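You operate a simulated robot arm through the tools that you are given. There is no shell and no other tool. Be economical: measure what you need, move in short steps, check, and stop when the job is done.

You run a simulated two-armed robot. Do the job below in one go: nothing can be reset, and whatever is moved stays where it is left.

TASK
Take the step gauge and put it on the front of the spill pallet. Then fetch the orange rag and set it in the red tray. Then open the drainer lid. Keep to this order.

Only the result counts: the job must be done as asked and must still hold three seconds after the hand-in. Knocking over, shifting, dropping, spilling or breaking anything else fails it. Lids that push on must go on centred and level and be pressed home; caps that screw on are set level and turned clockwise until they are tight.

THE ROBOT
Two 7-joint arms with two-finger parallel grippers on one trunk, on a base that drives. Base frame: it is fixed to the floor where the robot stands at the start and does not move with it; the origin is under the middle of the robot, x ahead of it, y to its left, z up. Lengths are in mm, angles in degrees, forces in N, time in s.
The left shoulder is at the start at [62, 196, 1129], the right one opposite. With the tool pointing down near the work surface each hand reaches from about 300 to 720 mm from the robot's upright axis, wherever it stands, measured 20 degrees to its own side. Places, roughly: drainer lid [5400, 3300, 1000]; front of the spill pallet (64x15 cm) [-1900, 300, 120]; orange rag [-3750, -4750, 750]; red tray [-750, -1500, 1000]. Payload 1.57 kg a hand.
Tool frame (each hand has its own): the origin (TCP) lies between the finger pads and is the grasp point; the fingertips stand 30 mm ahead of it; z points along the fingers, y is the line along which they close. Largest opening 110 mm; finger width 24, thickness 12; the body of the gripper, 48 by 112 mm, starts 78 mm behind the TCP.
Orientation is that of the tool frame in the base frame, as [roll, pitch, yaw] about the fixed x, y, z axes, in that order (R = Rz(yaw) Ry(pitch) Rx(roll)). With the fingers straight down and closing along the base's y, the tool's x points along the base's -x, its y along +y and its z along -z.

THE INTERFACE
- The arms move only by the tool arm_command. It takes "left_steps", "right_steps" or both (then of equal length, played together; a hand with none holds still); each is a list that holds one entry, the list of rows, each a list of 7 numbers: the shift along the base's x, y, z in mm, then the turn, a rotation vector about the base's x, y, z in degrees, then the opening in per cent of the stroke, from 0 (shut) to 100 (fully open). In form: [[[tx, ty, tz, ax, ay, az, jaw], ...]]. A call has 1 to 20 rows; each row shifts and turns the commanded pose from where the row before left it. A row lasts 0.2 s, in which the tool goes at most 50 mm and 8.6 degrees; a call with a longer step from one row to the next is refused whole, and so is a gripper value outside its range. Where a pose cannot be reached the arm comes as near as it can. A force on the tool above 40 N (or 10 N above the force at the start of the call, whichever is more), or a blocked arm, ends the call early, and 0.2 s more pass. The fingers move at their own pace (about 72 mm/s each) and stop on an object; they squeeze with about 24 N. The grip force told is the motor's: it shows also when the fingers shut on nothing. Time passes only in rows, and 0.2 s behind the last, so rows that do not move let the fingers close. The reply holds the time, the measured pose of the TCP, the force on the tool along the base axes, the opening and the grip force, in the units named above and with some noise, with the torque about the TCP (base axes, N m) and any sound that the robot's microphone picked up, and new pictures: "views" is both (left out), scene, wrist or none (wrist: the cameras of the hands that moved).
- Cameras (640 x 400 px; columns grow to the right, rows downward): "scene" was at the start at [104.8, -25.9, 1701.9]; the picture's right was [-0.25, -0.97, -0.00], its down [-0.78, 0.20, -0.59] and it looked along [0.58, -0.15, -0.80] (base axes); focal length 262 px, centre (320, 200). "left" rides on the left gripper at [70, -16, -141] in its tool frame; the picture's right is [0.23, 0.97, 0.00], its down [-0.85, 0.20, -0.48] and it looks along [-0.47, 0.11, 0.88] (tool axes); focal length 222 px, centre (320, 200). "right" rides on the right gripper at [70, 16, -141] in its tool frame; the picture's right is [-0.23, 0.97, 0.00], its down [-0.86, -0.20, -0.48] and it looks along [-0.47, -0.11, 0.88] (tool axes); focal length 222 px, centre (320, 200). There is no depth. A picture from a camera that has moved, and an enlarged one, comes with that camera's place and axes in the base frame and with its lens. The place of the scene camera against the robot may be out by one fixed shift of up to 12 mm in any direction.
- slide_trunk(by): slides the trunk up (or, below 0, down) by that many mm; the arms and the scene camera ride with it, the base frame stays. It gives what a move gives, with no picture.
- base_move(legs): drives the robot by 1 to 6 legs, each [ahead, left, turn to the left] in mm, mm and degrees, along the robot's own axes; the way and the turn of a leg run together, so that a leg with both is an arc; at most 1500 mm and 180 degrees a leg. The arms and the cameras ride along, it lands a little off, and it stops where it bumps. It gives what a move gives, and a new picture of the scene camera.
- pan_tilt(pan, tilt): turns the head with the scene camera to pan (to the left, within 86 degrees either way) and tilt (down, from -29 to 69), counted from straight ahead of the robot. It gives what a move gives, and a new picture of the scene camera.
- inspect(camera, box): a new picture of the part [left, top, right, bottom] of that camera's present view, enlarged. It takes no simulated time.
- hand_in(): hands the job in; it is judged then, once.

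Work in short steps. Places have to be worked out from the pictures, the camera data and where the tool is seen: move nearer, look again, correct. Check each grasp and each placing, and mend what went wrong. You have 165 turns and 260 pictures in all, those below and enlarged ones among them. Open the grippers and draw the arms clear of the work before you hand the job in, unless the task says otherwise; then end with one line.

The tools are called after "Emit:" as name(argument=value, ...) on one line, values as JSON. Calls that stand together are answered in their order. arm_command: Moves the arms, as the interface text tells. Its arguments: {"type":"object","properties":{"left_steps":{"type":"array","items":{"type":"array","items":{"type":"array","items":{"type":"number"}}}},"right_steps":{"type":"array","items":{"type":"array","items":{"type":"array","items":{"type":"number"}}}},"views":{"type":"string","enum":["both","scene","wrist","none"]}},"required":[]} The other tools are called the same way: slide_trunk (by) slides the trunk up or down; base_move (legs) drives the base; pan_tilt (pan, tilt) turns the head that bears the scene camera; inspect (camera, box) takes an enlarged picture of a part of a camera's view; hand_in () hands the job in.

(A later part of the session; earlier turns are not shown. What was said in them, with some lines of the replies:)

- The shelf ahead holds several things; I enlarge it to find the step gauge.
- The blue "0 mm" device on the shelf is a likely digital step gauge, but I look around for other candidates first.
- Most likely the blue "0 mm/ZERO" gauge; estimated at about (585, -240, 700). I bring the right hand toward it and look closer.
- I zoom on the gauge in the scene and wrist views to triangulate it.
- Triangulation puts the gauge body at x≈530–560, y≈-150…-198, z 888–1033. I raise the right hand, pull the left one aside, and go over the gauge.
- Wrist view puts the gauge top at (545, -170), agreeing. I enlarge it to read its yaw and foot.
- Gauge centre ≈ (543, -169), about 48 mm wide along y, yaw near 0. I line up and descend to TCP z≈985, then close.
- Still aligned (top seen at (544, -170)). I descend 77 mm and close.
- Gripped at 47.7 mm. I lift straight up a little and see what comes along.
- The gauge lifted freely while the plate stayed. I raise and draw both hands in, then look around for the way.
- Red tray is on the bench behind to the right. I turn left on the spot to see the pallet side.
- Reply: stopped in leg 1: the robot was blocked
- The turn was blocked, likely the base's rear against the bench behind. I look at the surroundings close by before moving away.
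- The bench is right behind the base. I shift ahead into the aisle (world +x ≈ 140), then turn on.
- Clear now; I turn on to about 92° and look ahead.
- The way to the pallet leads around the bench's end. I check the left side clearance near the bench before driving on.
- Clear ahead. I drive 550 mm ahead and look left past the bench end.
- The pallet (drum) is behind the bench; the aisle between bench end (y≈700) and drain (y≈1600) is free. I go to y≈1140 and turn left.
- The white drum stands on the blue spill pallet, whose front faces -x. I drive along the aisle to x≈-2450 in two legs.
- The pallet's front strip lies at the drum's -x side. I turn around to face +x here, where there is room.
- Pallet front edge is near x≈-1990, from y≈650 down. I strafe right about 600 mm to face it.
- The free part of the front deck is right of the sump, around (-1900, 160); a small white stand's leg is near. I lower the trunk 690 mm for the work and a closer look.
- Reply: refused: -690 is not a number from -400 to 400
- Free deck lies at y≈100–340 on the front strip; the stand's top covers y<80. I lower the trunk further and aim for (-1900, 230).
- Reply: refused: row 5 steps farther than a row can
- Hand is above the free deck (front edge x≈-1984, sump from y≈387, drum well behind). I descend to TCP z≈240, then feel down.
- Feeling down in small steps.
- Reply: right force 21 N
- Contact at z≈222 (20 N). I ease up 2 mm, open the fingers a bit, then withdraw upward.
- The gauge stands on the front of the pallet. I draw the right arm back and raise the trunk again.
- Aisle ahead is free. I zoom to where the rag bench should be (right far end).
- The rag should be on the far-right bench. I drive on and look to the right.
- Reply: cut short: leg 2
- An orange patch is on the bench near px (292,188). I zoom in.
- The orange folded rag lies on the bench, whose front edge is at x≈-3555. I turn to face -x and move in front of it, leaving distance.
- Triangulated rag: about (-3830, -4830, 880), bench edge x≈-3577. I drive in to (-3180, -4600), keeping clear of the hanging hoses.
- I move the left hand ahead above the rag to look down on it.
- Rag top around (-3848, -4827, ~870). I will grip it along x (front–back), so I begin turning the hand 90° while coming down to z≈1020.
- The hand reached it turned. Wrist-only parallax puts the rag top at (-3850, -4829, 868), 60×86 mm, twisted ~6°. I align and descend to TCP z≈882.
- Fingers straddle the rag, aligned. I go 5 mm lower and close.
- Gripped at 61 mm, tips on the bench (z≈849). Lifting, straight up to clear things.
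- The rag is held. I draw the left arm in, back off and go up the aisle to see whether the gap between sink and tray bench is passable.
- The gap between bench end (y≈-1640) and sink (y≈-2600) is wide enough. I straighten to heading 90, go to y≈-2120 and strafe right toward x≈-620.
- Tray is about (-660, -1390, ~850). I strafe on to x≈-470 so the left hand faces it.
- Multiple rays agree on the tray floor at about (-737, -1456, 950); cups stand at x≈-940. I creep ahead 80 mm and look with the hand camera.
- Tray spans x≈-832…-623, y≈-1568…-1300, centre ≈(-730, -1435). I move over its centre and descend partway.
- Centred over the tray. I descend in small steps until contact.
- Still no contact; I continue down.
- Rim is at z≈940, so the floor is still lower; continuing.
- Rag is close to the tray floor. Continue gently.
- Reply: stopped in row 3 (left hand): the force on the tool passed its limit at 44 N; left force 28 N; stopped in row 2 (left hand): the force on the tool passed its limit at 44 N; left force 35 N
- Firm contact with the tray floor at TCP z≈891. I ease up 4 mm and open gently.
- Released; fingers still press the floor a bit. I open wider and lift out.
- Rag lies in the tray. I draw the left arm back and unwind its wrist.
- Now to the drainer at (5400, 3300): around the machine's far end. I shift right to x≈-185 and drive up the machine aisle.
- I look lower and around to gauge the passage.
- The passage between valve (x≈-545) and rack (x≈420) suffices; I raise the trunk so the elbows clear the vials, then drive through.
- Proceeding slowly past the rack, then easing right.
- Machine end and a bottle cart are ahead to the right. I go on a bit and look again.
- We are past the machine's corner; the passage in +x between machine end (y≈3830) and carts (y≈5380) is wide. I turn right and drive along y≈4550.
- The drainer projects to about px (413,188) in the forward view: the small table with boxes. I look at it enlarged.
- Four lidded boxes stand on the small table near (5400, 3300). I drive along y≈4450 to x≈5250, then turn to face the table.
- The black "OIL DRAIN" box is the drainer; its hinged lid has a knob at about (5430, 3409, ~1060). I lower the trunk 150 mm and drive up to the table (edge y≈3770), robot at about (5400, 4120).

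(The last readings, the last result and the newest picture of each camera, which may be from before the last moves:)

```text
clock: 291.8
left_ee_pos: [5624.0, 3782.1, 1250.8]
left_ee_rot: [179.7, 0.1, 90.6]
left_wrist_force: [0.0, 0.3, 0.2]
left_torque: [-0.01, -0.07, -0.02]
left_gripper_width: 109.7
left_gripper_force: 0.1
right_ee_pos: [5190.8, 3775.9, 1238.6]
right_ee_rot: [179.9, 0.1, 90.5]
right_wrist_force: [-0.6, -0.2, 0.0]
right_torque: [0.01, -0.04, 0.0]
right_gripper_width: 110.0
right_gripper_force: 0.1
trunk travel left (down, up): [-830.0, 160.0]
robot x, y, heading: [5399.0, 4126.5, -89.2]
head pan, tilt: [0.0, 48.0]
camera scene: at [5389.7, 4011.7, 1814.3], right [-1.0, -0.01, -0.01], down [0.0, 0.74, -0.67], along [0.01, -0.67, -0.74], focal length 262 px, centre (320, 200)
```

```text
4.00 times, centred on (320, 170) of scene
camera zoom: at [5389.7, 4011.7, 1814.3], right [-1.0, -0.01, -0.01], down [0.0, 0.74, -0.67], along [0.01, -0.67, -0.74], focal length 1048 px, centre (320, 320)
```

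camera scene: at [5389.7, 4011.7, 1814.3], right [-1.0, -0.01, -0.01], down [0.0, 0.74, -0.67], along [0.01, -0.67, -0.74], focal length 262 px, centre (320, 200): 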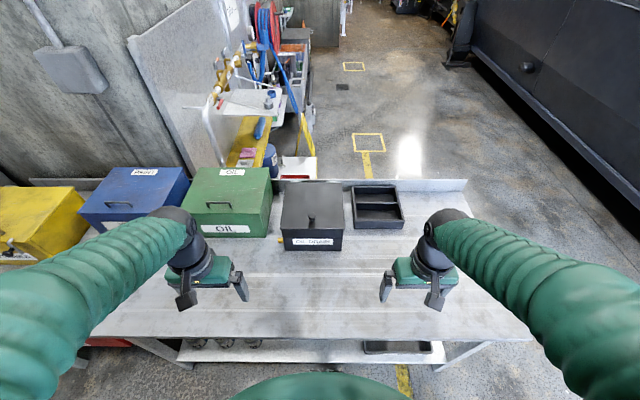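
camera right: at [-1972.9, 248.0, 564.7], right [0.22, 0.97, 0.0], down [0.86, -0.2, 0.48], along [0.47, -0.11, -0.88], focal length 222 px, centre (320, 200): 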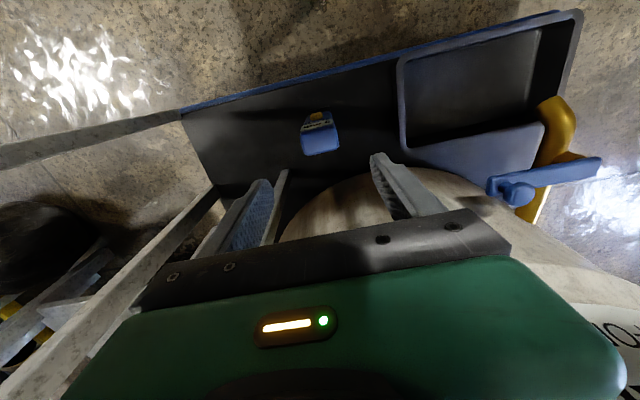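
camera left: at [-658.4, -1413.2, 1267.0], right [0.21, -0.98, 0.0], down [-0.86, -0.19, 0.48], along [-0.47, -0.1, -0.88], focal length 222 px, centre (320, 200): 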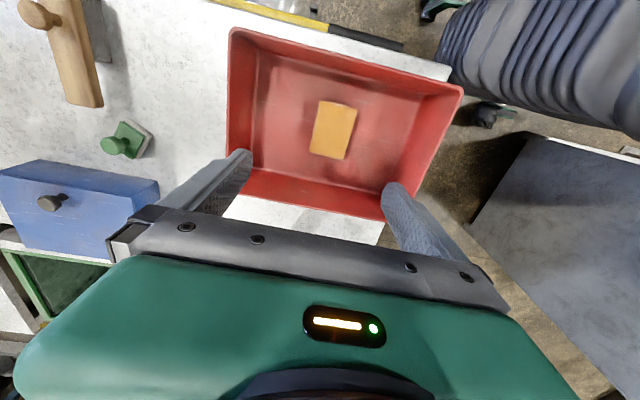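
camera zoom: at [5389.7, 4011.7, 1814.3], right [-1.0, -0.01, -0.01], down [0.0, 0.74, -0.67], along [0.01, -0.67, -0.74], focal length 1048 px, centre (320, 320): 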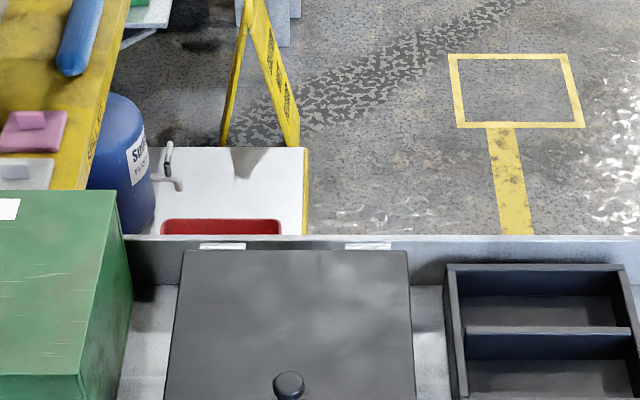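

Knob top triangulates to (5428, 3411, 1065); hinges are on the back edge. I creep 35 mm closer, then bring the left hand tilted forward toward the knob.

Emit:
base_move(legs=[[35, 0, -0.5]])

Emit:
arm_command(left_steps=[[[-28, -38, -12, -5, 0, 0, 60], [-28, -38, -12, -5, 0, 0, 60], [-28, -38, -12, -5, 0, 0, 60], [-28, -38, -12, -5, 0, 0, 60], [-28, -38, -12, -5, 0, 0, 60], [-28, -38, -12, -5, 0, 0, 60], [-28, -38, -12, -5, 0, 0, 60], [0, 0, 0, 0, 0, 0, 60]]])

```text
clock: 292.6
left_ee_pos: [5625.8, 3754.3, 1253.3]
left_ee_rot: [-179.9, 0.6, 90.1]
left_wrist_force: [-0.7, 0.5, 0.3]
left_torque: [-0.07, -0.01, -0.02]
left_gripper_width: 109.9
left_gripper_force: 0.0
right_ee_pos: [5191.1, 3751.6, 1240.8]
right_ee_rot: [-179.9, 0.4, 90.0]
right_wrist_force: [0.3, 0.4, 1.3]
right_torque: [0.0, -0.06, -0.01]
right_gripper_width: 110.1
right_gripper_force: 0.1
trunk travel left (down, up): [-830.0, 160.0]
robot x, y, heading: [5401.7, 4089.8, -90.0]
head pan, tilt: [0.0, 48.0]
camera scene: at [5393.3, 3987.7, 1815.0], right [-1.0, 0.0, 0.0], down [0.0, 0.74, -0.67], along [0.0, -0.67, -0.74], focal length 262 px, centre (320, 200)
```

scene: 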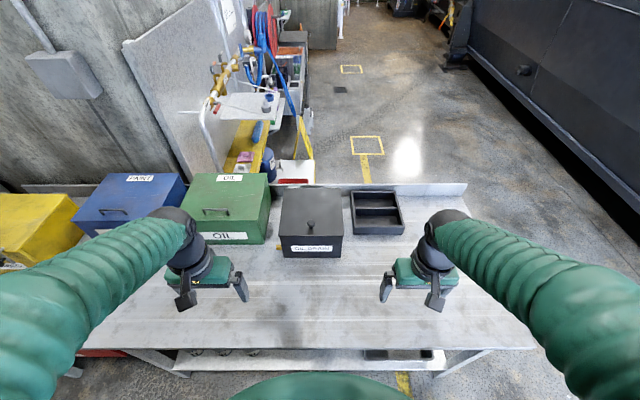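

```text
clock: 294.4
left_ee_pos: [5436.5, 3471.4, 1179.2]
left_ee_rot: [-179.0, 36.3, 91.3]
left_wrist_force: [0.2, -0.4, -0.5]
left_torque: [-0.01, 0.01, -0.01]
left_gripper_width: 66.0
left_gripper_force: 0.1
right_ee_pos: [5193.0, 3742.9, 1240.9]
right_ee_rot: [-179.9, 0.1, 90.0]
right_wrist_force: [0.0, 0.8, -0.5]
right_torque: [-0.01, 0.02, 0.01]
right_gripper_width: 109.8
right_gripper_force: 0.1
trunk travel left (down, up): [-830.0, 160.0]
robot x, y, heading: [5402.7, 4088.2, -90.1]
head pan, tilt: [0.0, 48.0]
camera scene: at [5396.7, 3971.7, 1816.1], right [-1.0, 0.0, 0.0], down [0.0, 0.74, -0.67], along [0.0, -0.67, -0.74], focal length 262 px, centre (320, 200)
camera left: at [5419.5, 3612.1, 1253.5], right [0.97, 0.19, -0.15], down [0.22, -0.4, 0.89], along [0.11, -0.89, -0.43], focal length 222 px, centre (320, 200)
```

scene: 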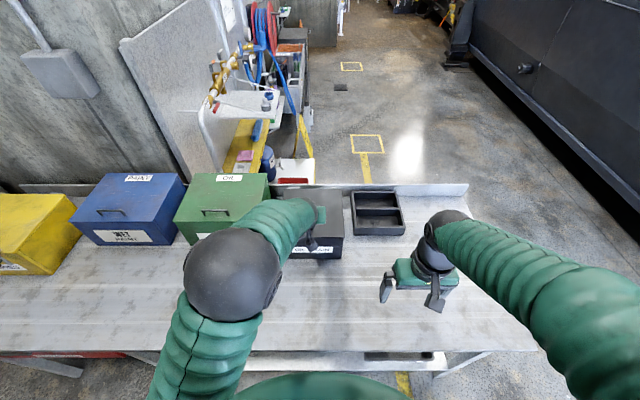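
left: 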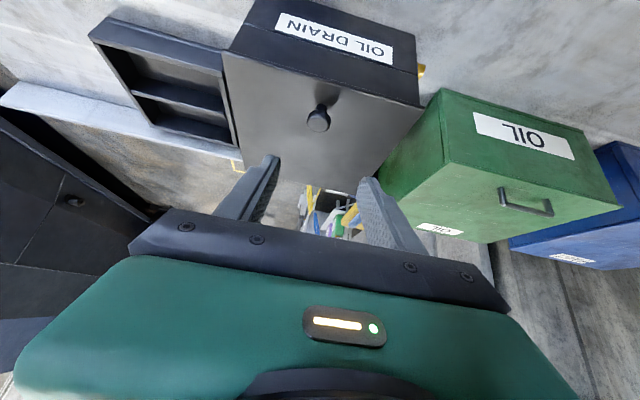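

Knob seen at (5428, 3411, ~1053). I move the open fingers around it along the approach line.

Emit:
arm_command(left_steps=[[[-3, -12, -25, 0, 0, 0, 60], [-3, -12, -25, 0, 0, 0, 60], [-2, -12, -25, 0, 0, 0, 60], [0, -9, -20, 0, 0, 0, 60], [0, 0, 0, 0, 0, 0, 60]]])

```text
clock: 295.6
left_ee_pos: [5431.7, 3430.1, 1074.0]
left_ee_rot: [-179.5, 35.7, 91.0]
left_wrist_force: [0.1, -0.1, -0.2]
left_torque: [0.01, -0.02, 0.04]
left_gripper_width: 66.3
left_gripper_force: 0.0
right_ee_pos: [5195.5, 3744.6, 1237.5]
right_ee_rot: [-179.6, 0.1, 90.1]
right_wrist_force: [-0.2, 0.4, -0.4]
right_torque: [0.01, 0.01, -0.02]
right_gripper_width: 110.2
right_gripper_force: 0.1
trunk travel left (down, up): [-830.0, 160.0]
robot x, y, heading: [5397.8, 4090.2, -90.0]
head pan, tilt: [0.0, 48.0]
camera scene: at [5400.2, 3974.3, 1813.2], right [-1.0, 0.0, 0.0], down [0.0, 0.74, -0.67], along [0.0, -0.67, -0.74], focal length 262 px, centre (320, 200)
camera left: at [5413.8, 3569.8, 1150.6], right [0.97, 0.2, -0.14], down [0.21, -0.41, 0.89], along [0.12, -0.89, -0.44], focal length 222 px, centre (320, 200)
```

scene: 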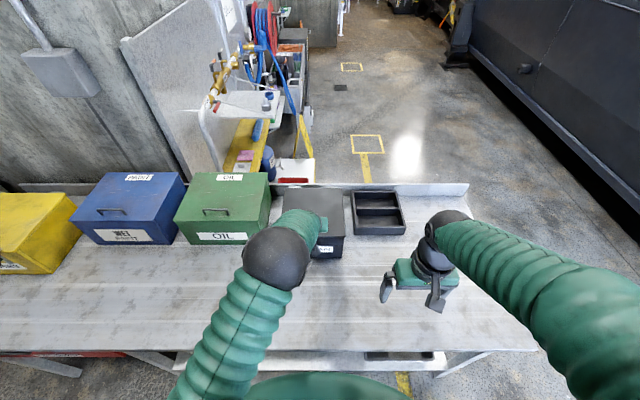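
left: 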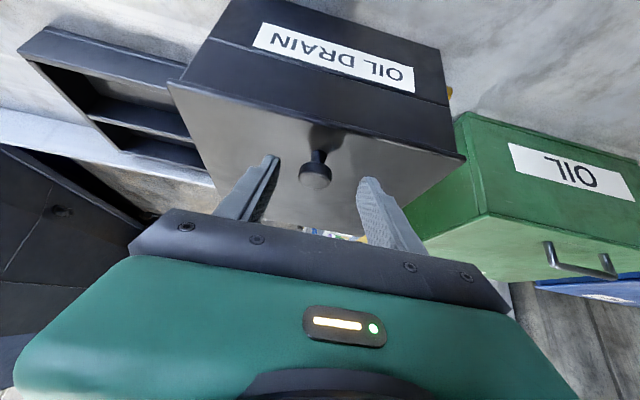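

Knob is level with the fingertips; I advance 16 mm along the tool and close.

Emit:
arm_command(left_steps=[[[-3, -5, -7, 0, 0, 0, 60], [0, -4, -6, 0, 0, 0, 60], [0, 0, 0, 0, 0, 0, 30], [0, 0, 0, 0, 0, 0, 0], [0, 0, 0, 0, 0, 0, 0], [0, 0, 0, 0, 0, 0, 0]]], views="wrist")

```text
clock: 297.0
left_ee_pos: [5428.5, 3422.1, 1058.9]
left_ee_rot: [-179.8, 35.5, 90.5]
left_wrist_force: [3.4, -4.4, 13.8]
left_torque: [-0.01, -0.04, 0.21]
left_gripper_width: 29.3
left_gripper_force: 38.7
right_ee_pos: [5195.0, 3744.0, 1240.4]
right_ee_rot: [-179.8, 0.1, 89.9]
right_wrist_force: [-0.6, 0.4, 0.8]
right_torque: [0.0, -0.01, -0.03]
right_gripper_width: 110.1
right_gripper_force: 0.1
trunk travel left (down, up): [-830.0, 160.0]
robot x, y, heading: [5401.8, 4085.7, -90.1]
head pan, tilt: [0.0, 48.0]
camera left: at [5411.2, 3561.3, 1135.1], right [0.97, 0.19, -0.14], down [0.21, -0.42, 0.89], along [0.11, -0.89, -0.44], focal length 222 px, centre (320, 200)
```

left: 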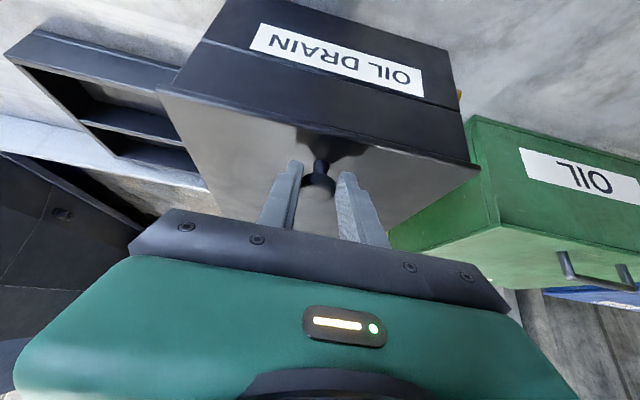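

Knob gripped (29 mm). I lift along the arc about the hinge (y≈3190, z≈1020), first about 20°.

Emit:
arm_command(left_steps=[[[0, -3, 13, 0, 0, 0, 0], [0, -3, 13, 0, 0, 0, 0], [0, -3, 12, 0, 0, 0, 0], [0, -5, 12, 0, 0, 0, 0], [0, -5, 12, 0, 0, 0, 0], [0, -5, 12, 0, 0, 0, 0], [0, 0, 0, 0, 0, 0, 0]]])

```text
clock: 298.6
left_ee_pos: [5429.0, 3401.6, 1131.6]
left_ee_rot: [-179.6, 35.2, 90.1]
left_wrist_force: [20.4, 4.9, -2.6]
left_torque: [0.86, -0.32, 0.26]
left_gripper_width: 28.6
left_gripper_force: 39.1
right_ee_pos: [5200.2, 3744.1, 1240.9]
right_ee_rot: [-179.4, 0.1, 90.1]
right_wrist_force: [-0.4, 0.2, 0.4]
right_torque: [0.01, 0.01, 0.0]
right_gripper_width: 110.0
right_gripper_force: 0.1
trunk travel left (down, up): [-830.0, 160.0]
robot x, y, heading: [5398.7, 4087.4, -90.1]
head pan, tilt: [0.0, 48.0]
camera scene: at [5411.1, 3973.6, 1814.1], right [-1.0, 0.0, 0.01], down [0.0, 0.74, -0.67], along [0.0, -0.67, -0.74], focal length 262 px, centre (320, 200)
camera left: at [5412.7, 3540.9, 1208.1], right [0.97, 0.18, -0.14], down [0.2, -0.42, 0.88], along [0.1, -0.89, -0.45], focal length 222 px, centre (320, 200)
```

scene: 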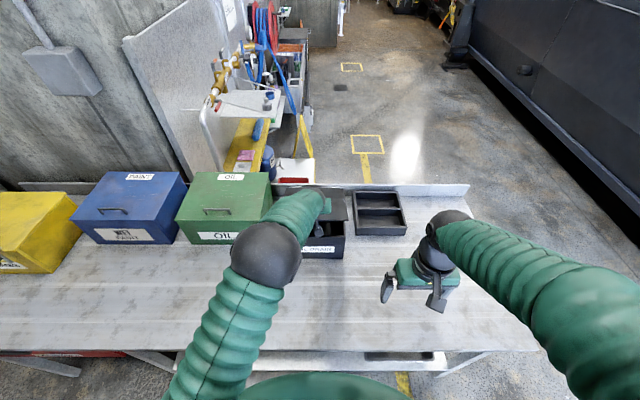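
left: 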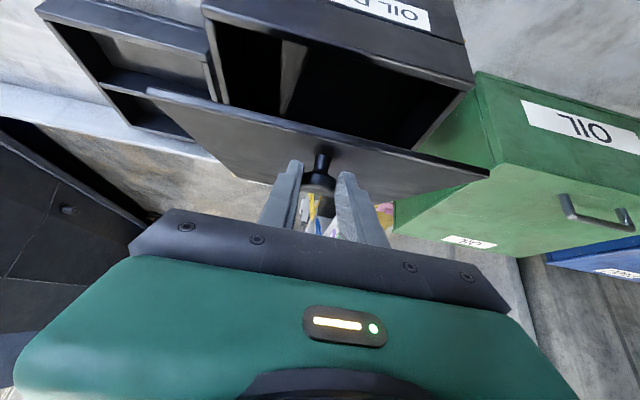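

The lid opens (~20°). There is a 20 N sideways force, so I give +3 mm in x while going on along the arc.

Emit:
arm_command(left_steps=[[[2, -7, 11, 0, 0, 0, 0], [2, -7, 11, 0, 0, 0, 0], [1, -7, 11, 0, 0, 0, 0], [0, -9, 10, 0, 0, 0, 0], [0, -9, 10, 0, 0, 0, 0], [0, -8, 9, 0, 0, 0, 0], [0, 0, 0, 0, 0, 0, 0]]])

```text
clock: 300.2
left_ee_pos: [5427.8, 3363.7, 1201.6]
left_ee_rot: [-179.6, 35.8, 90.1]
left_wrist_force: [3.3, 22.8, 24.7]
left_torque: [0.16, 0.15, 0.37]
left_gripper_width: 0.0
left_gripper_force: 20.8
right_ee_pos: [5194.4, 3753.8, 1243.2]
right_ee_rot: [-179.7, 0.7, 89.9]
right_wrist_force: [1.1, -0.8, -0.1]
right_torque: [-0.01, 0.01, 0.0]
right_gripper_width: 109.9
right_gripper_force: 0.1
trunk travel left (down, up): [-830.0, 160.0]
robot x, y, heading: [5396.5, 4092.3, -89.9]
head pan, tilt: [0.0, 48.0]
camera scene: at [5401.5, 3990.2, 1815.4], right [-1.0, 0.0, 0.0], down [0.0, 0.74, -0.68], along [0.0, -0.68, -0.74], focal length 262 px, centre (320, 200)
camera left: at [5411.9, 3503.4, 1276.4], right [0.97, 0.18, -0.14], down [0.2, -0.41, 0.89], along [0.1, -0.89, -0.44], focal length 222 px, centre (320, 200)
```

scene: 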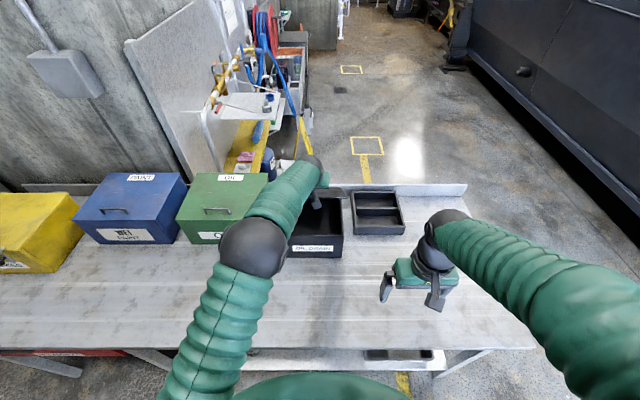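
left: 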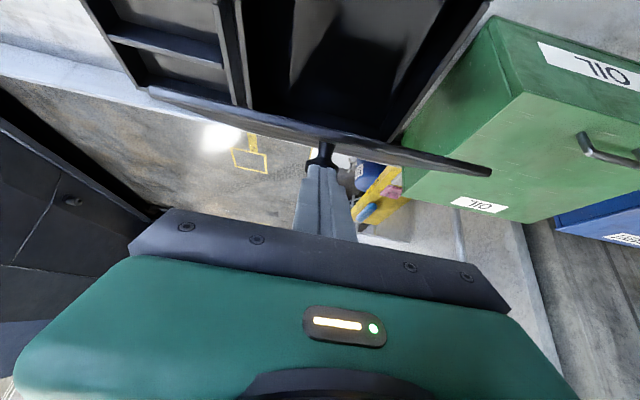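

The knob slipped out but the lid stays up at about 40°, resting against the closed fingers. I keep the left hand still and bring the right hand, pointed forward, in front of the gap under the lid.

Emit:
arm_command(right_steps=[[[13, -17, -8, -8.2, 0, 0, 40], [13, -17, -8, -8.2, 0, 0, 0], [13, -17, -8, -8.2, 0, 0, 0], [13, -17, -8, -8.2, 0, 0, 0], [13, -17, -8, -8.2, 0, 0, 0], [13, -17, -8, -8.2, 0, 0, 0], [13, -17, -8, -8.2, 0, 0, 0], [13, -17, -8, -8.2, 0, 0, 0], [13, -17, -8, -8.2, 0, 0, 0], [13, -17, -8, -8.2, 0, 0, 0], [13, -17, -8, -8, 0, 0, 0], [0, 0, 0, 0, 0, 0, 0]]])

```text
clock: 302.7
left_ee_pos: [5426.5, 3362.9, 1202.9]
left_ee_rot: [-179.5, 35.9, 90.0]
left_wrist_force: [0.5, 24.0, 24.9]
left_torque: [0.12, -0.25, -0.28]
left_gripper_width: 0.2
left_gripper_force: 21.6
right_ee_pos: [5324.7, 3551.9, 1161.8]
right_ee_rot: [-174.3, 82.8, 92.5]
right_wrist_force: [-0.4, 0.6, 1.2]
right_torque: [-0.01, 0.04, -0.04]
right_gripper_width: 0.0
right_gripper_force: 21.4
right hand out of reach, approached as far as the arm can: row 4, 5, 6, 7
trunk travel left (down, up): [-830.0, 160.0]
robot x, y, heading: [5403.2, 4090.5, -90.2]
head pan, tilt: [0.0, 48.0]
stopped in row 12 (left hand): the force on the tool passed its limit at 46 N (the readings are from after the stop); the commanded pose is now the measured one
camera scene: at [5402.9, 3988.4, 1815.2], right [-1.0, 0.0, 0.0], down [0.0, 0.74, -0.67], along [0.0, -0.67, -0.74], focal length 262 px, centre (320, 200)
camera right: at [5347.1, 3699.6, 1109.1], right [0.97, -0.08, 0.21], down [-0.17, 0.38, 0.91], along [-0.15, -0.92, 0.35], focal length 222 px, centre (320, 200)
```

scene: 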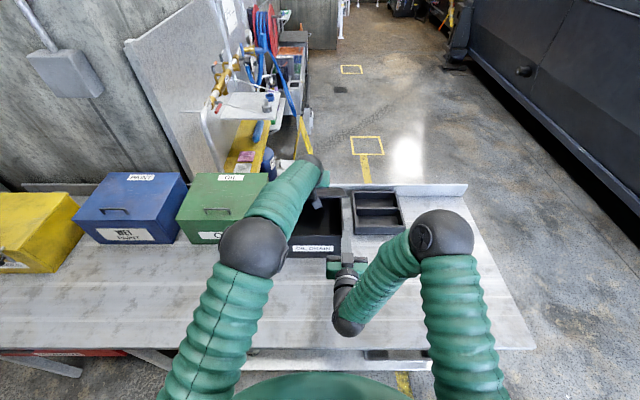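
right: 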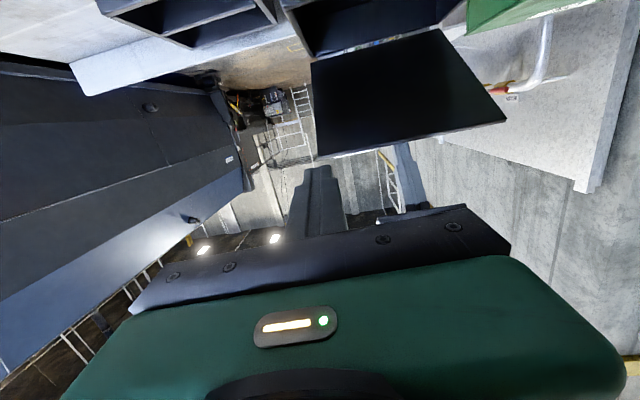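

The right camera sees the lid's underside; front edge at about (y 3394, z 1161). I lower the right hand to z≈1095 and slide its closed fingers under the lid.

Emit:
arm_command(right_steps=[[[5, 0, -35, 0, 0, 0, 0], [5, 0, -32, 0, 0, 0, 0], [5, -30, 0, 0, 0, 0, 0], [5, -40, 0, 0, 0, 0, 0], [0, -40, 0, 0, 0, 0, 0], [0, -40, 0, 0, 0, 0, 0], [0, 0, 0, 0, 0, 0, 0]]])

```text
clock: 304.3
left_ee_pos: [5427.5, 3364.2, 1199.8]
left_ee_rot: [-179.8, 35.9, 90.0]
left_wrist_force: [0.8, 27.0, 27.5]
left_torque: [0.16, 0.07, 0.14]
left_gripper_width: 0.1
left_gripper_force: 20.9
right_ee_pos: [5344.0, 3402.5, 1094.1]
right_ee_rot: [-174.8, 83.0, 92.1]
right_wrist_force: [0.0, 0.7, 0.7]
right_torque: [0.01, 0.02, 0.01]
right_gripper_width: 0.0
right_gripper_force: 21.5
trunk travel left (down, up): [-830.0, 160.0]
robot x, y, heading: [5402.1, 4091.4, -90.0]
head pan, tilt: [0.0, 48.0]
camera scene: at [5400.6, 3990.7, 1815.3], right [-1.0, 0.0, 0.0], down [0.0, 0.74, -0.68], along [0.0, -0.68, -0.74], focal length 262 px, centre (320, 200)
camera right: at [5366.8, 3549.1, 1041.5], right [0.97, -0.08, 0.21], down [-0.17, 0.38, 0.91], along [-0.15, -0.92, 0.36], focal length 222 px, centre (320, 200)
```

scene: 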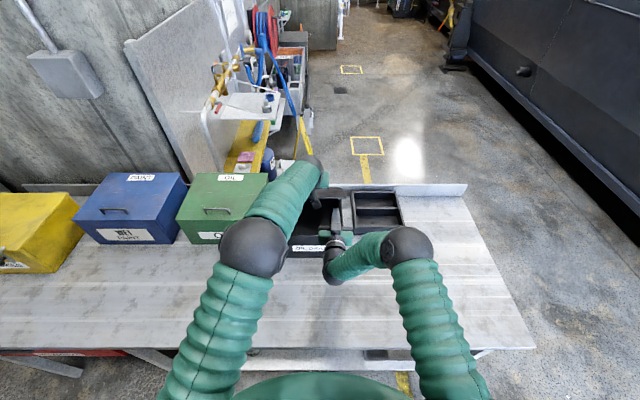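
right: 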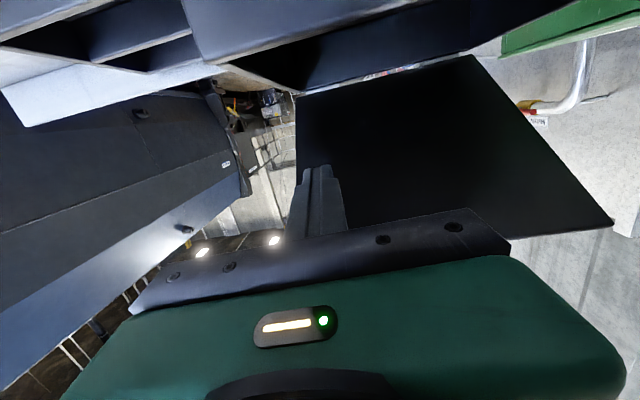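

Fingers are beneath the lid's right part. I shift 15 mm inward and raise until they take the lid.

Emit:
arm_command(right_steps=[[[15, -10, 5, 0, 0, 0, 0], [0, -10, 10, 0, 0, 0, 0], [0, -5, 8, 0, 0, 0, 0], [0, -5, 8, 0, 0, 0, 0], [0, -5, 8, 0, 0, 0, 0], [0, 0, 0, 0, 0, 0, 0]]], views="wrist")

```text
clock: 305.6
left_ee_pos: [5428.2, 3356.3, 1208.8]
left_ee_rot: [-179.4, 36.9, 90.1]
left_wrist_force: [0.3, 20.5, 25.4]
left_torque: [-0.18, -0.19, -0.24]
left_gripper_width: 0.1
left_gripper_force: 20.9
right_ee_pos: [5358.3, 3365.5, 1128.7]
right_ee_rot: [-175.0, 82.1, 92.1]
right_wrist_force: [0.0, 0.4, 0.4]
right_torque: [-0.02, -0.01, 0.02]
right_gripper_width: 0.0
right_gripper_force: 20.7
trunk travel left (down, up): [-830.0, 160.0]
robot x, y, heading: [5403.6, 4088.8, -89.8]
head pan, tilt: [0.0, 48.0]
stopped in row 6 (left hand): the force on the tool passed its limit at 56 N (the readings are from after the stop); the commanded pose is now the measured one
camera right: at [5381.7, 3514.0, 1078.2], right [0.97, -0.08, 0.21], down [-0.17, 0.37, 0.92], along [-0.15, -0.93, 0.34], focal length 222 px, centre (320, 200)
```

right: 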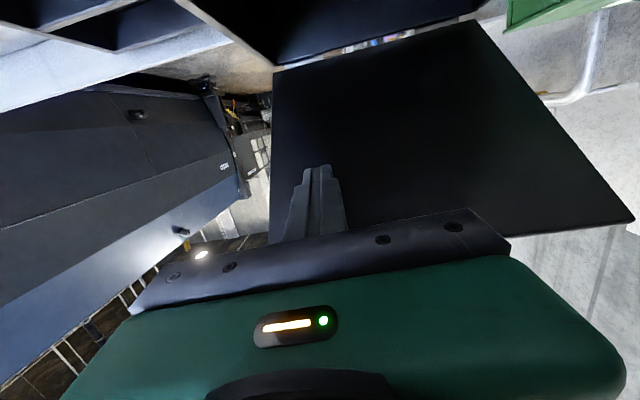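

Right not yet touching. I raise the right hand more while easing the left back slightly.

Emit:
arm_command(right_steps=[[[0, -3, 8, 0, 0, 0, 0], [0, -3, 8, 0, 0, 0, 0], [0, -3, 6, 0, 0, 0, 0], [0, 0, 0, 0, 0, 0, 0]]], left_steps=[[[0, 1, 2, 0, 0, 0, 0], [0, 1, 2, 0, 0, 0, 0], [0, 1, 2, 0, 0, 0, 0], [0, 0, 0, 0, 0, 0, 0]]])

```text
clock: 306.5
left_ee_pos: [5427.8, 3351.2, 1212.6]
left_ee_rot: [-179.5, 37.1, 90.1]
left_wrist_force: [-0.6, 8.2, 10.6]
left_torque: [-0.14, -0.04, -0.06]
left_gripper_width: 0.0
left_gripper_force: 21.3
right_ee_pos: [5358.8, 3355.9, 1141.1]
right_ee_rot: [-175.7, 81.1, 91.5]
right_wrist_force: [0.4, -0.3, 0.3]
right_torque: [-0.02, -0.01, 0.0]
right_gripper_width: 0.1
right_gripper_force: 21.0
trunk travel left (down, up): [-830.0, 160.0]
robot x, y, heading: [5398.8, 4086.9, -90.0]
head pan, tilt: [0.0, 48.0]
stopped in row 4 (right hand): the force on the tool passed its limit at 43 N (the readings are from after the stop); the commanded pose is now the measured one
camera scene: at [5400.6, 3975.8, 1814.3], right [-1.0, 0.0, 0.0], down [0.0, 0.74, -0.67], along [0.0, -0.67, -0.74], focal length 262 px, centre (320, 200)
camera right: at [5381.8, 3504.8, 1093.6], right [0.97, -0.08, 0.21], down [-0.17, 0.35, 0.92], along [-0.15, -0.93, 0.33], focal length 222 px, centre (320, 200)
camera left: at [5412.8, 3492.7, 1285.0], right [0.97, 0.18, -0.14], down [0.2, -0.39, 0.9], along [0.1, -0.9, -0.42], focal length 222 px, centre (320, 200)
```

scene: 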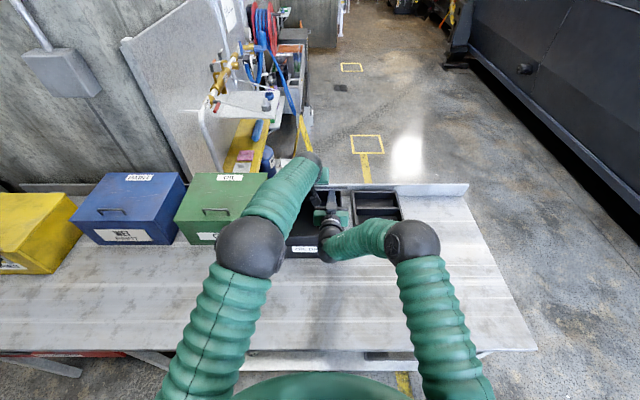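
right: 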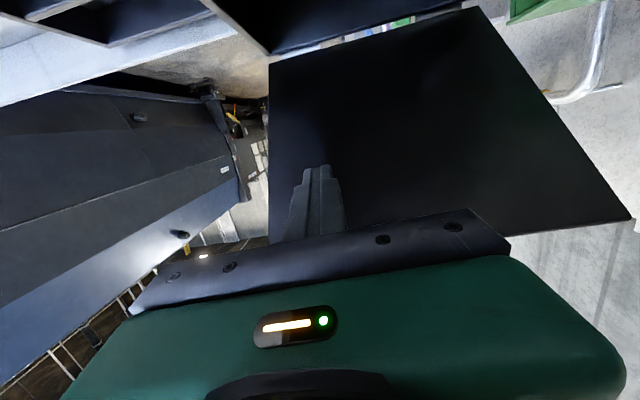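
left: 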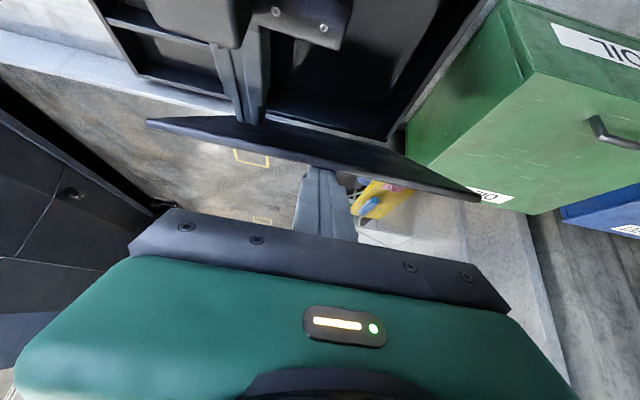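

Both hands touch the lid now; the left tip is on its upper side and only blocks it. I withdraw the left hand up and back.

Emit:
arm_command(left_steps=[[[0, 10, 20, 0, 0, 0, 0], [0, 20, 25, 0, 0, 0, 0], [0, 30, 25, 0, 0, 0, 0], [10, 30, 20, 0, 0, 0, 0], [30, 30, 10, 0, 0, 0, 0], [30, 30, 0, 0, 0, 0, 0], [0, 0, 0, 0, 0, 0, 0]]], views="both")

Emit:
inspect(camera="right", box=[0, 0, 640, 400])

```text
clock: 308.1
left_ee_pos: [5501.1, 3495.8, 1312.0]
left_ee_rot: [-179.4, 36.8, 90.1]
left_wrist_force: [-0.1, -0.7, -0.4]
left_torque: [-0.02, 0.03, -0.02]
left_gripper_width: 0.0
left_gripper_force: 20.9
right_ee_pos: [5359.9, 3353.6, 1139.7]
right_ee_rot: [-175.1, 81.0, 92.0]
right_wrist_force: [0.8, 6.1, 1.6]
right_torque: [-0.06, 0.01, 0.21]
right_gripper_width: 0.1
right_gripper_force: 20.9
trunk travel left (down, up): [-830.0, 160.0]
robot x, y, heading: [5401.7, 4091.9, -89.9]
head pan, tilt: [0.0, 48.0]
camera scene: at [5402.7, 3971.5, 1814.0], right [-1.0, 0.0, 0.0], down [0.0, 0.74, -0.67], along [0.0, -0.67, -0.74], focal length 262 px, centre (320, 200)
camera left: at [5485.3, 3637.5, 1383.7], right [0.97, 0.18, -0.14], down [0.21, -0.4, 0.89], along [0.1, -0.9, -0.42], focal length 222 px, centre (320, 200)
```

scene: 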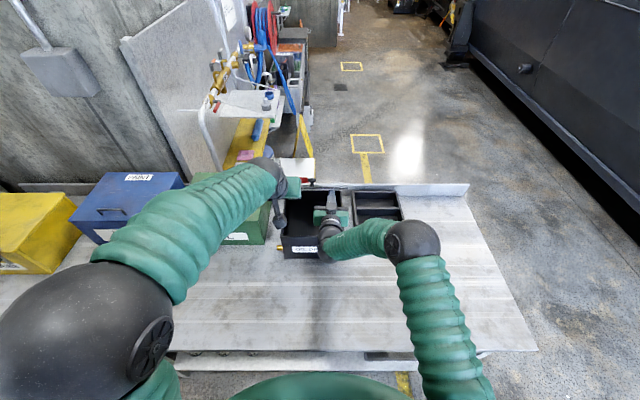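
left: 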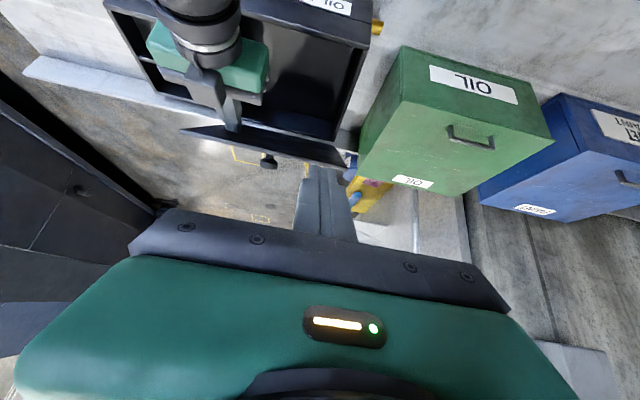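

```text
1.00 times, centred on (320, 200) of right (not enlarged: the box is as wide or as high as the picture)
camera zoom: at [5383.1, 3502.9, 1092.5], right [0.97, -0.08, 0.21], down [-0.17, 0.35, 0.92], along [-0.15, -0.93, 0.32], focal length 222 px, centre (320, 200)
```

zoom: 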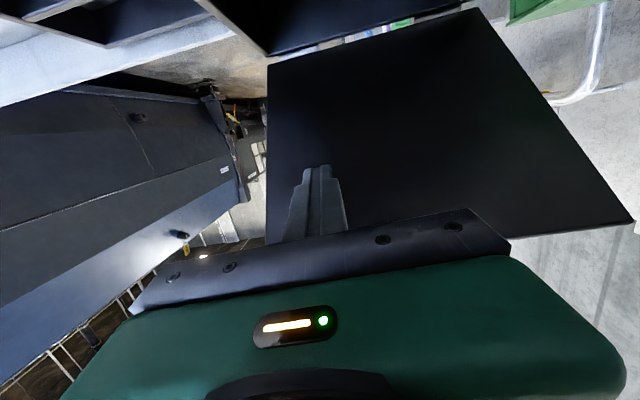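

Lid rests on the right fingers (6 N). I push it on along its arc, up and back, step by step.

Emit:
arm_command(right_steps=[[[0, -11, 10, 0, 0, 0, 0], [0, -11, 10, 0, 0, 0, 0], [0, -11, 10, 0, 0, 0, 0], [0, -13, 8, 0, 0, 0, 0], [0, -14, 7, 0, 0, 0, 0], [0, -14, 6, 0, 0, 0, 0], [0, 0, 0, 0, 0, 0, 0]]])

```text
clock: 309.7
left_ee_pos: [5501.5, 3495.2, 1310.8]
left_ee_rot: [-179.5, 36.8, 90.1]
left_wrist_force: [-0.5, 0.1, 0.4]
left_torque: [0.01, 0.02, 0.06]
left_gripper_width: 0.0
left_gripper_force: 21.5
right_ee_pos: [5358.8, 3278.8, 1191.3]
right_ee_rot: [-175.4, 81.0, 91.7]
right_wrist_force: [1.3, 0.0, 0.1]
right_torque: [0.0, -0.03, -0.01]
right_gripper_width: 0.0
right_gripper_force: 21.7
trunk travel left (down, up): [-830.0, 160.0]
robot x, y, heading: [5398.1, 4093.9, -90.0]
head pan, tilt: [0.0, 48.0]
camera scene: at [5401.5, 3971.2, 1814.0], right [-1.0, 0.0, 0.0], down [0.0, 0.74, -0.67], along [0.0, -0.67, -0.74], focal length 262 px, centre (320, 200)
camera right: at [5381.5, 3428.4, 1142.7], right [0.97, -0.08, 0.21], down [-0.17, 0.35, 0.92], along [-0.15, -0.93, 0.32], focal length 222 px, centre (320, 200)
```

scene: 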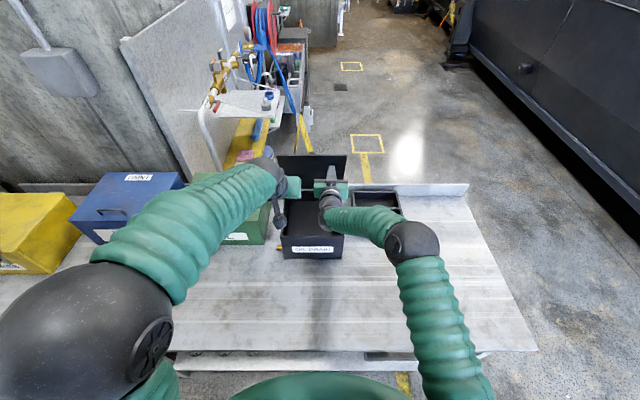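
right: 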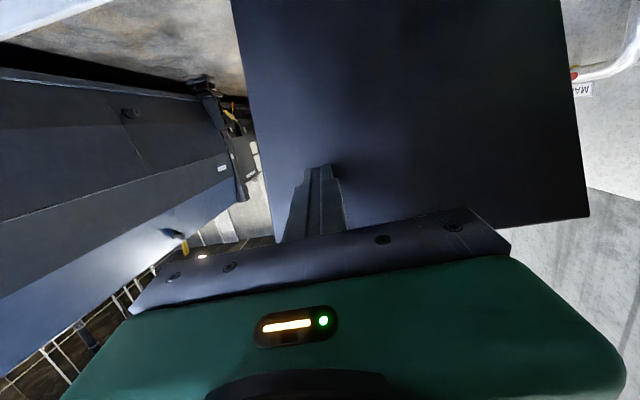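

The lid is nearly upright. I continue pushing back past vertical.

Emit:
arm_command(right_steps=[[[0, -15, 4, 0, 0, 0, 0], [0, -15, 3, 0, 0, 0, 0], [0, -15, 2, 0, 0, 0, 0], [0, -15, 0, 0, 0, 0, 0], [0, -12, 0, 0, 0, 0, 0], [0, 0, 0, 0, 0, 0, 0]]])

Emit:
inspect(camera="scene", box=[230, 120, 390, 280])

```text
clock: 310.8
left_ee_pos: [5498.6, 3501.5, 1313.7]
left_ee_rot: [-179.5, 37.1, 90.1]
left_wrist_force: [0.6, -0.4, -0.6]
left_torque: [0.0, -0.03, 0.01]
left_gripper_width: 0.3
left_gripper_force: 21.1
right_ee_pos: [5358.6, 3216.9, 1202.4]
right_ee_rot: [-175.3, 81.3, 91.6]
right_wrist_force: [0.7, 0.4, 0.3]
right_torque: [0.02, -0.02, 0.03]
right_gripper_width: 0.3
right_gripper_force: 21.5
trunk travel left (down, up): [-830.0, 160.0]
robot x, y, heading: [5400.6, 4091.3, -89.9]
head pan, tilt: [0.0, 48.0]
stopped in row 5 (right hand): the force on the tool passed its limit at 83 N (the readings are from after the stop); the commanded pose is now the measured one
camera scene: at [5401.3, 3976.9, 1814.4], right [-1.0, 0.0, 0.0], down [0.0, 0.74, -0.67], along [0.0, -0.67, -0.74], focal length 262 px, centre (320, 200)
camera right: at [5382.3, 3366.7, 1154.7], right [0.97, -0.09, 0.21], down [-0.17, 0.35, 0.92], along [-0.15, -0.93, 0.33], focal length 222 px, centre (320, 200)
```

scene: 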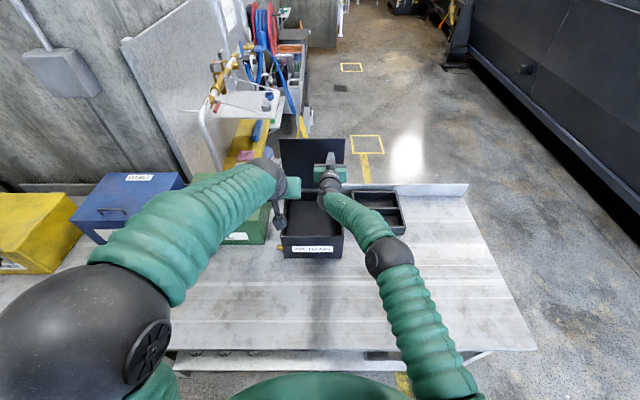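
right: 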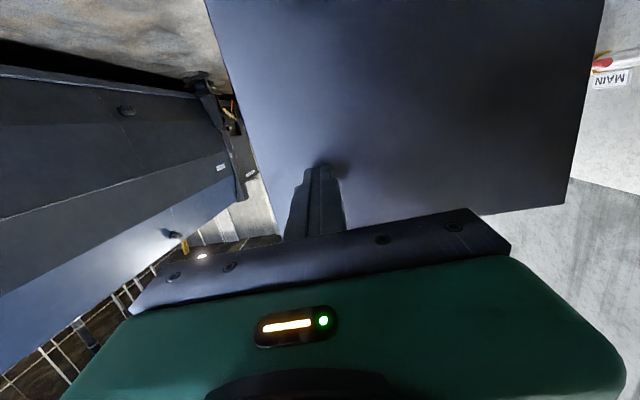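

```text
2.50 times, centred on (310, 200) of scene
camera zoom: at [5401.3, 3976.9, 1814.4], right [-1.0, 0.0, 0.0], down [0.0, 0.74, -0.67], along [0.0, -0.67, -0.74], focal length 655 px, centre (345, 200)
```

zoom: 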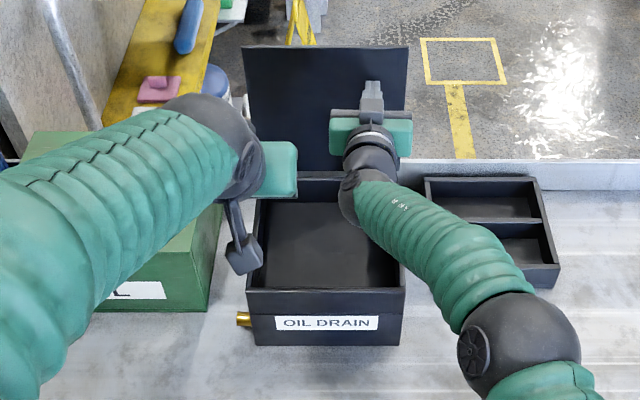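

The lid hit its stop past vertical. I withdraw the right hand straight back and check whether it stays.

Emit:
arm_command(right_steps=[[[0, 15, 0, 0, 0, 0, 0], [0, 30, 0, 0, 0, 0, 0], [0, 40, 0, 0, 0, 0, 0], [0, 45, 0, 0, 0, 0, 0], [0, 45, 0, 0, 0, 0, 0], [-10, 45, 10, 0, 0, 0, 0], [-20, 45, 10, 0, 0, 0, 0], [-20, 45, 10, 0, 0, 0, 0], [0, 0, 0, 0, 0, 0, 0]]], left_steps=[[[0, 10, 0, 0, 0, 0, 0], [5, 30, 5, 0, 0, 0, 0], [10, 30, 5, 0, 0, 0, 0], [15, 30, 0, 0, 0, 0, 20], [20, 30, 0, 5, 0, 0, 50], [20, 30, 0, 8, 0, 0, 80], [20, 30, 0, 8, 0, 0, 100], [20, 30, 0, 8, 0, 0, 100], [0, 0, 0, 0, 0, 0, 100]]], views="scene")

Emit:
inspect(camera="scene", box=[180, 100, 420, 280])

```text
refused: row 7 steps farther than a row can; nothing moved
```

```text
2.22 times, centred on (300, 190) of scene
camera zoom: at [5401.3, 3976.9, 1814.4], right [-1.0, 0.0, 0.0], down [0.0, 0.74, -0.67], along [0.0, -0.67, -0.74], focal length 582 px, centre (364, 222)
```

zoom: 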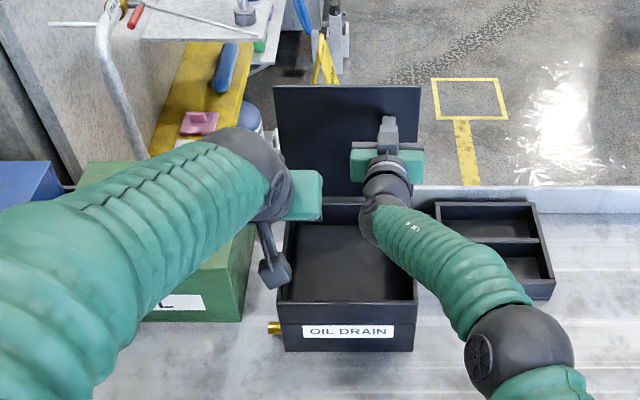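

One row was too long; I repeat with shorter steps.

Emit:
arm_command(right_steps=[[[0, 15, 0, 0, 0, 0, 0], [0, 30, 0, 0, 0, 0, 0], [0, 40, 0, 0, 0, 0, 0], [0, 45, 0, 0, 0, 0, 0], [0, 45, 0, 0, 0, 0, 0], [-10, 40, 10, 0, 0, 0, 0], [-20, 40, 10, 0, 0, 0, 0], [-20, 40, 10, 0, 0, 0, 0], [0, 0, 0, 0, 0, 0, 0]]], left_steps=[[[0, 10, 0, 0, 0, 0, 0], [5, 30, 5, 0, 0, 0, 0], [10, 30, 5, 0, 0, 0, 0], [15, 30, 0, 0, 0, 0, 20], [20, 30, 0, 5, 0, 0, 50], [20, 30, 0, 8, 0, 0, 80], [20, 30, 0, 8, 0, 0, 100], [20, 30, 0, 8, 0, 0, 100], [0, 0, 0, 0, 0, 0, 100]]], views="scene")

Emit:
inspect(camera="scene", box=[180, 100, 420, 280])

```text
clock: 312.8
left_ee_pos: [5611.3, 3719.9, 1324.7]
left_ee_rot: [-179.5, 7.8, 90.0]
left_wrist_force: [0.1, -0.9, -0.4]
left_torque: [0.02, 0.02, -0.02]
left_gripper_width: 110.0
left_gripper_force: 0.1
right_ee_pos: [5310.7, 3509.6, 1230.1]
right_ee_rot: [-175.4, 81.1, 91.6]
right_wrist_force: [0.4, -0.3, -0.1]
right_torque: [-0.01, -0.03, 0.02]
right_gripper_width: 0.0
right_gripper_force: 20.7
trunk travel left (down, up): [-830.0, 160.0]
robot x, y, heading: [5401.9, 4095.1, -90.2]
head pan, tilt: [0.0, 48.0]
camera scene: at [5401.4, 3973.5, 1814.1], right [-1.0, 0.0, 0.0], down [0.0, 0.74, -0.67], along [0.0, -0.67, -0.74], focal length 262 px, centre (320, 200)
```

scene: 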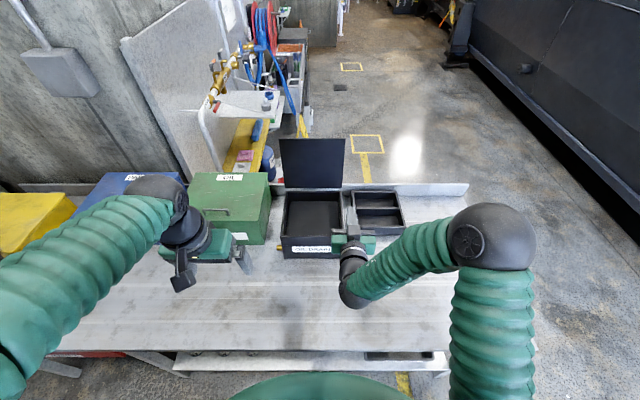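

```text
2.22 times, centred on (300, 190) of scene
camera zoom: at [5401.4, 3973.5, 1814.1], right [-1.0, 0.0, 0.0], down [0.0, 0.74, -0.67], along [0.0, -0.67, -0.74], focal length 582 px, centre (364, 222)
```

zoom: 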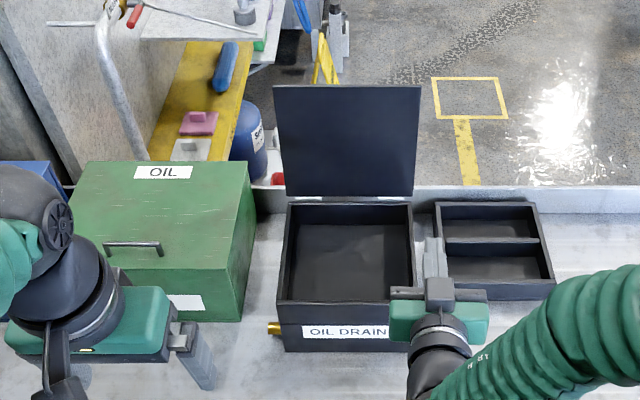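

The lid stands open by itself. I draw the right arm clear, open its gripper, and recheck after a moment.

Emit:
arm_command(right_steps=[[[-10, 30, 15, 8, 0, 0, 0], [-15, 30, 10, 8, 0, 0, 40], [-15, 30, 0, 8, 0, 0, 80], [-15, 30, 0, 8, 0, 0, 100], [-15, 30, 0, 8, 0, 0, 100], [-15, 30, 0, 8, 0, 0, 100], [0, 20, 0, 8, 0, 0, 100], [0, 10, 0, 8, 0, 0, 100], [0, 0, 0, 8, 0, 0, 100], [0, 0, 0, 0, 0, 0, 100], [0, 0, 0, 0, 0, 0, 100], [0, 0, 0, 0, 0, 0, 100], [0, 0, 0, 0, 0, 0, 100], [0, 0, 0, 0, 0, 0, 100]]], views="scene")

```text
clock: 315.8
left_ee_pos: [5611.5, 3719.0, 1323.7]
left_ee_rot: [-179.5, 7.9, 90.1]
left_wrist_force: [0.6, -1.0, 0.5]
left_torque: [0.01, -0.01, 0.03]
left_gripper_width: 109.9
left_gripper_force: 0.1
right_ee_pos: [5226.9, 3690.1, 1263.2]
right_ee_rot: [-174.1, 15.0, 90.2]
right_wrist_force: [-0.2, 0.4, -0.4]
right_torque: [-0.01, -0.01, -0.03]
right_gripper_width: 110.0
right_gripper_force: 0.1
right hand out of reach, approached as far as the arm can: row 4, 5, 6
trunk travel left (down, up): [-830.0, 160.0]
robot x, y, heading: [5396.8, 4092.7, -90.1]
head pan, tilt: [0.0, 48.0]
camera scene: at [5401.8, 3974.8, 1814.2], right [-1.0, 0.0, 0.0], down [0.0, 0.74, -0.67], along [0.0, -0.67, -0.74], focal length 262 px, centre (320, 200)
```

scene: 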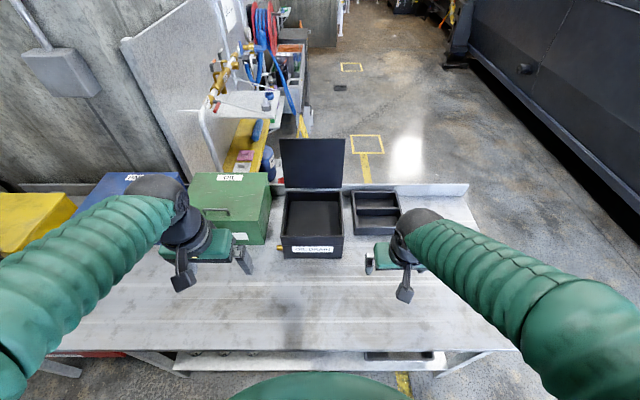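

The lid stays open, both grippers are open and clear, so I hand the job in.

Emit:
hand_in()

```text
The job is handed in.
```

The step gauge is on the front of the spill pallet, the orange rag is in the red tray, and the drainer lid is open past vertical and staying up on its own; all three were done in that order and the job is handed in.
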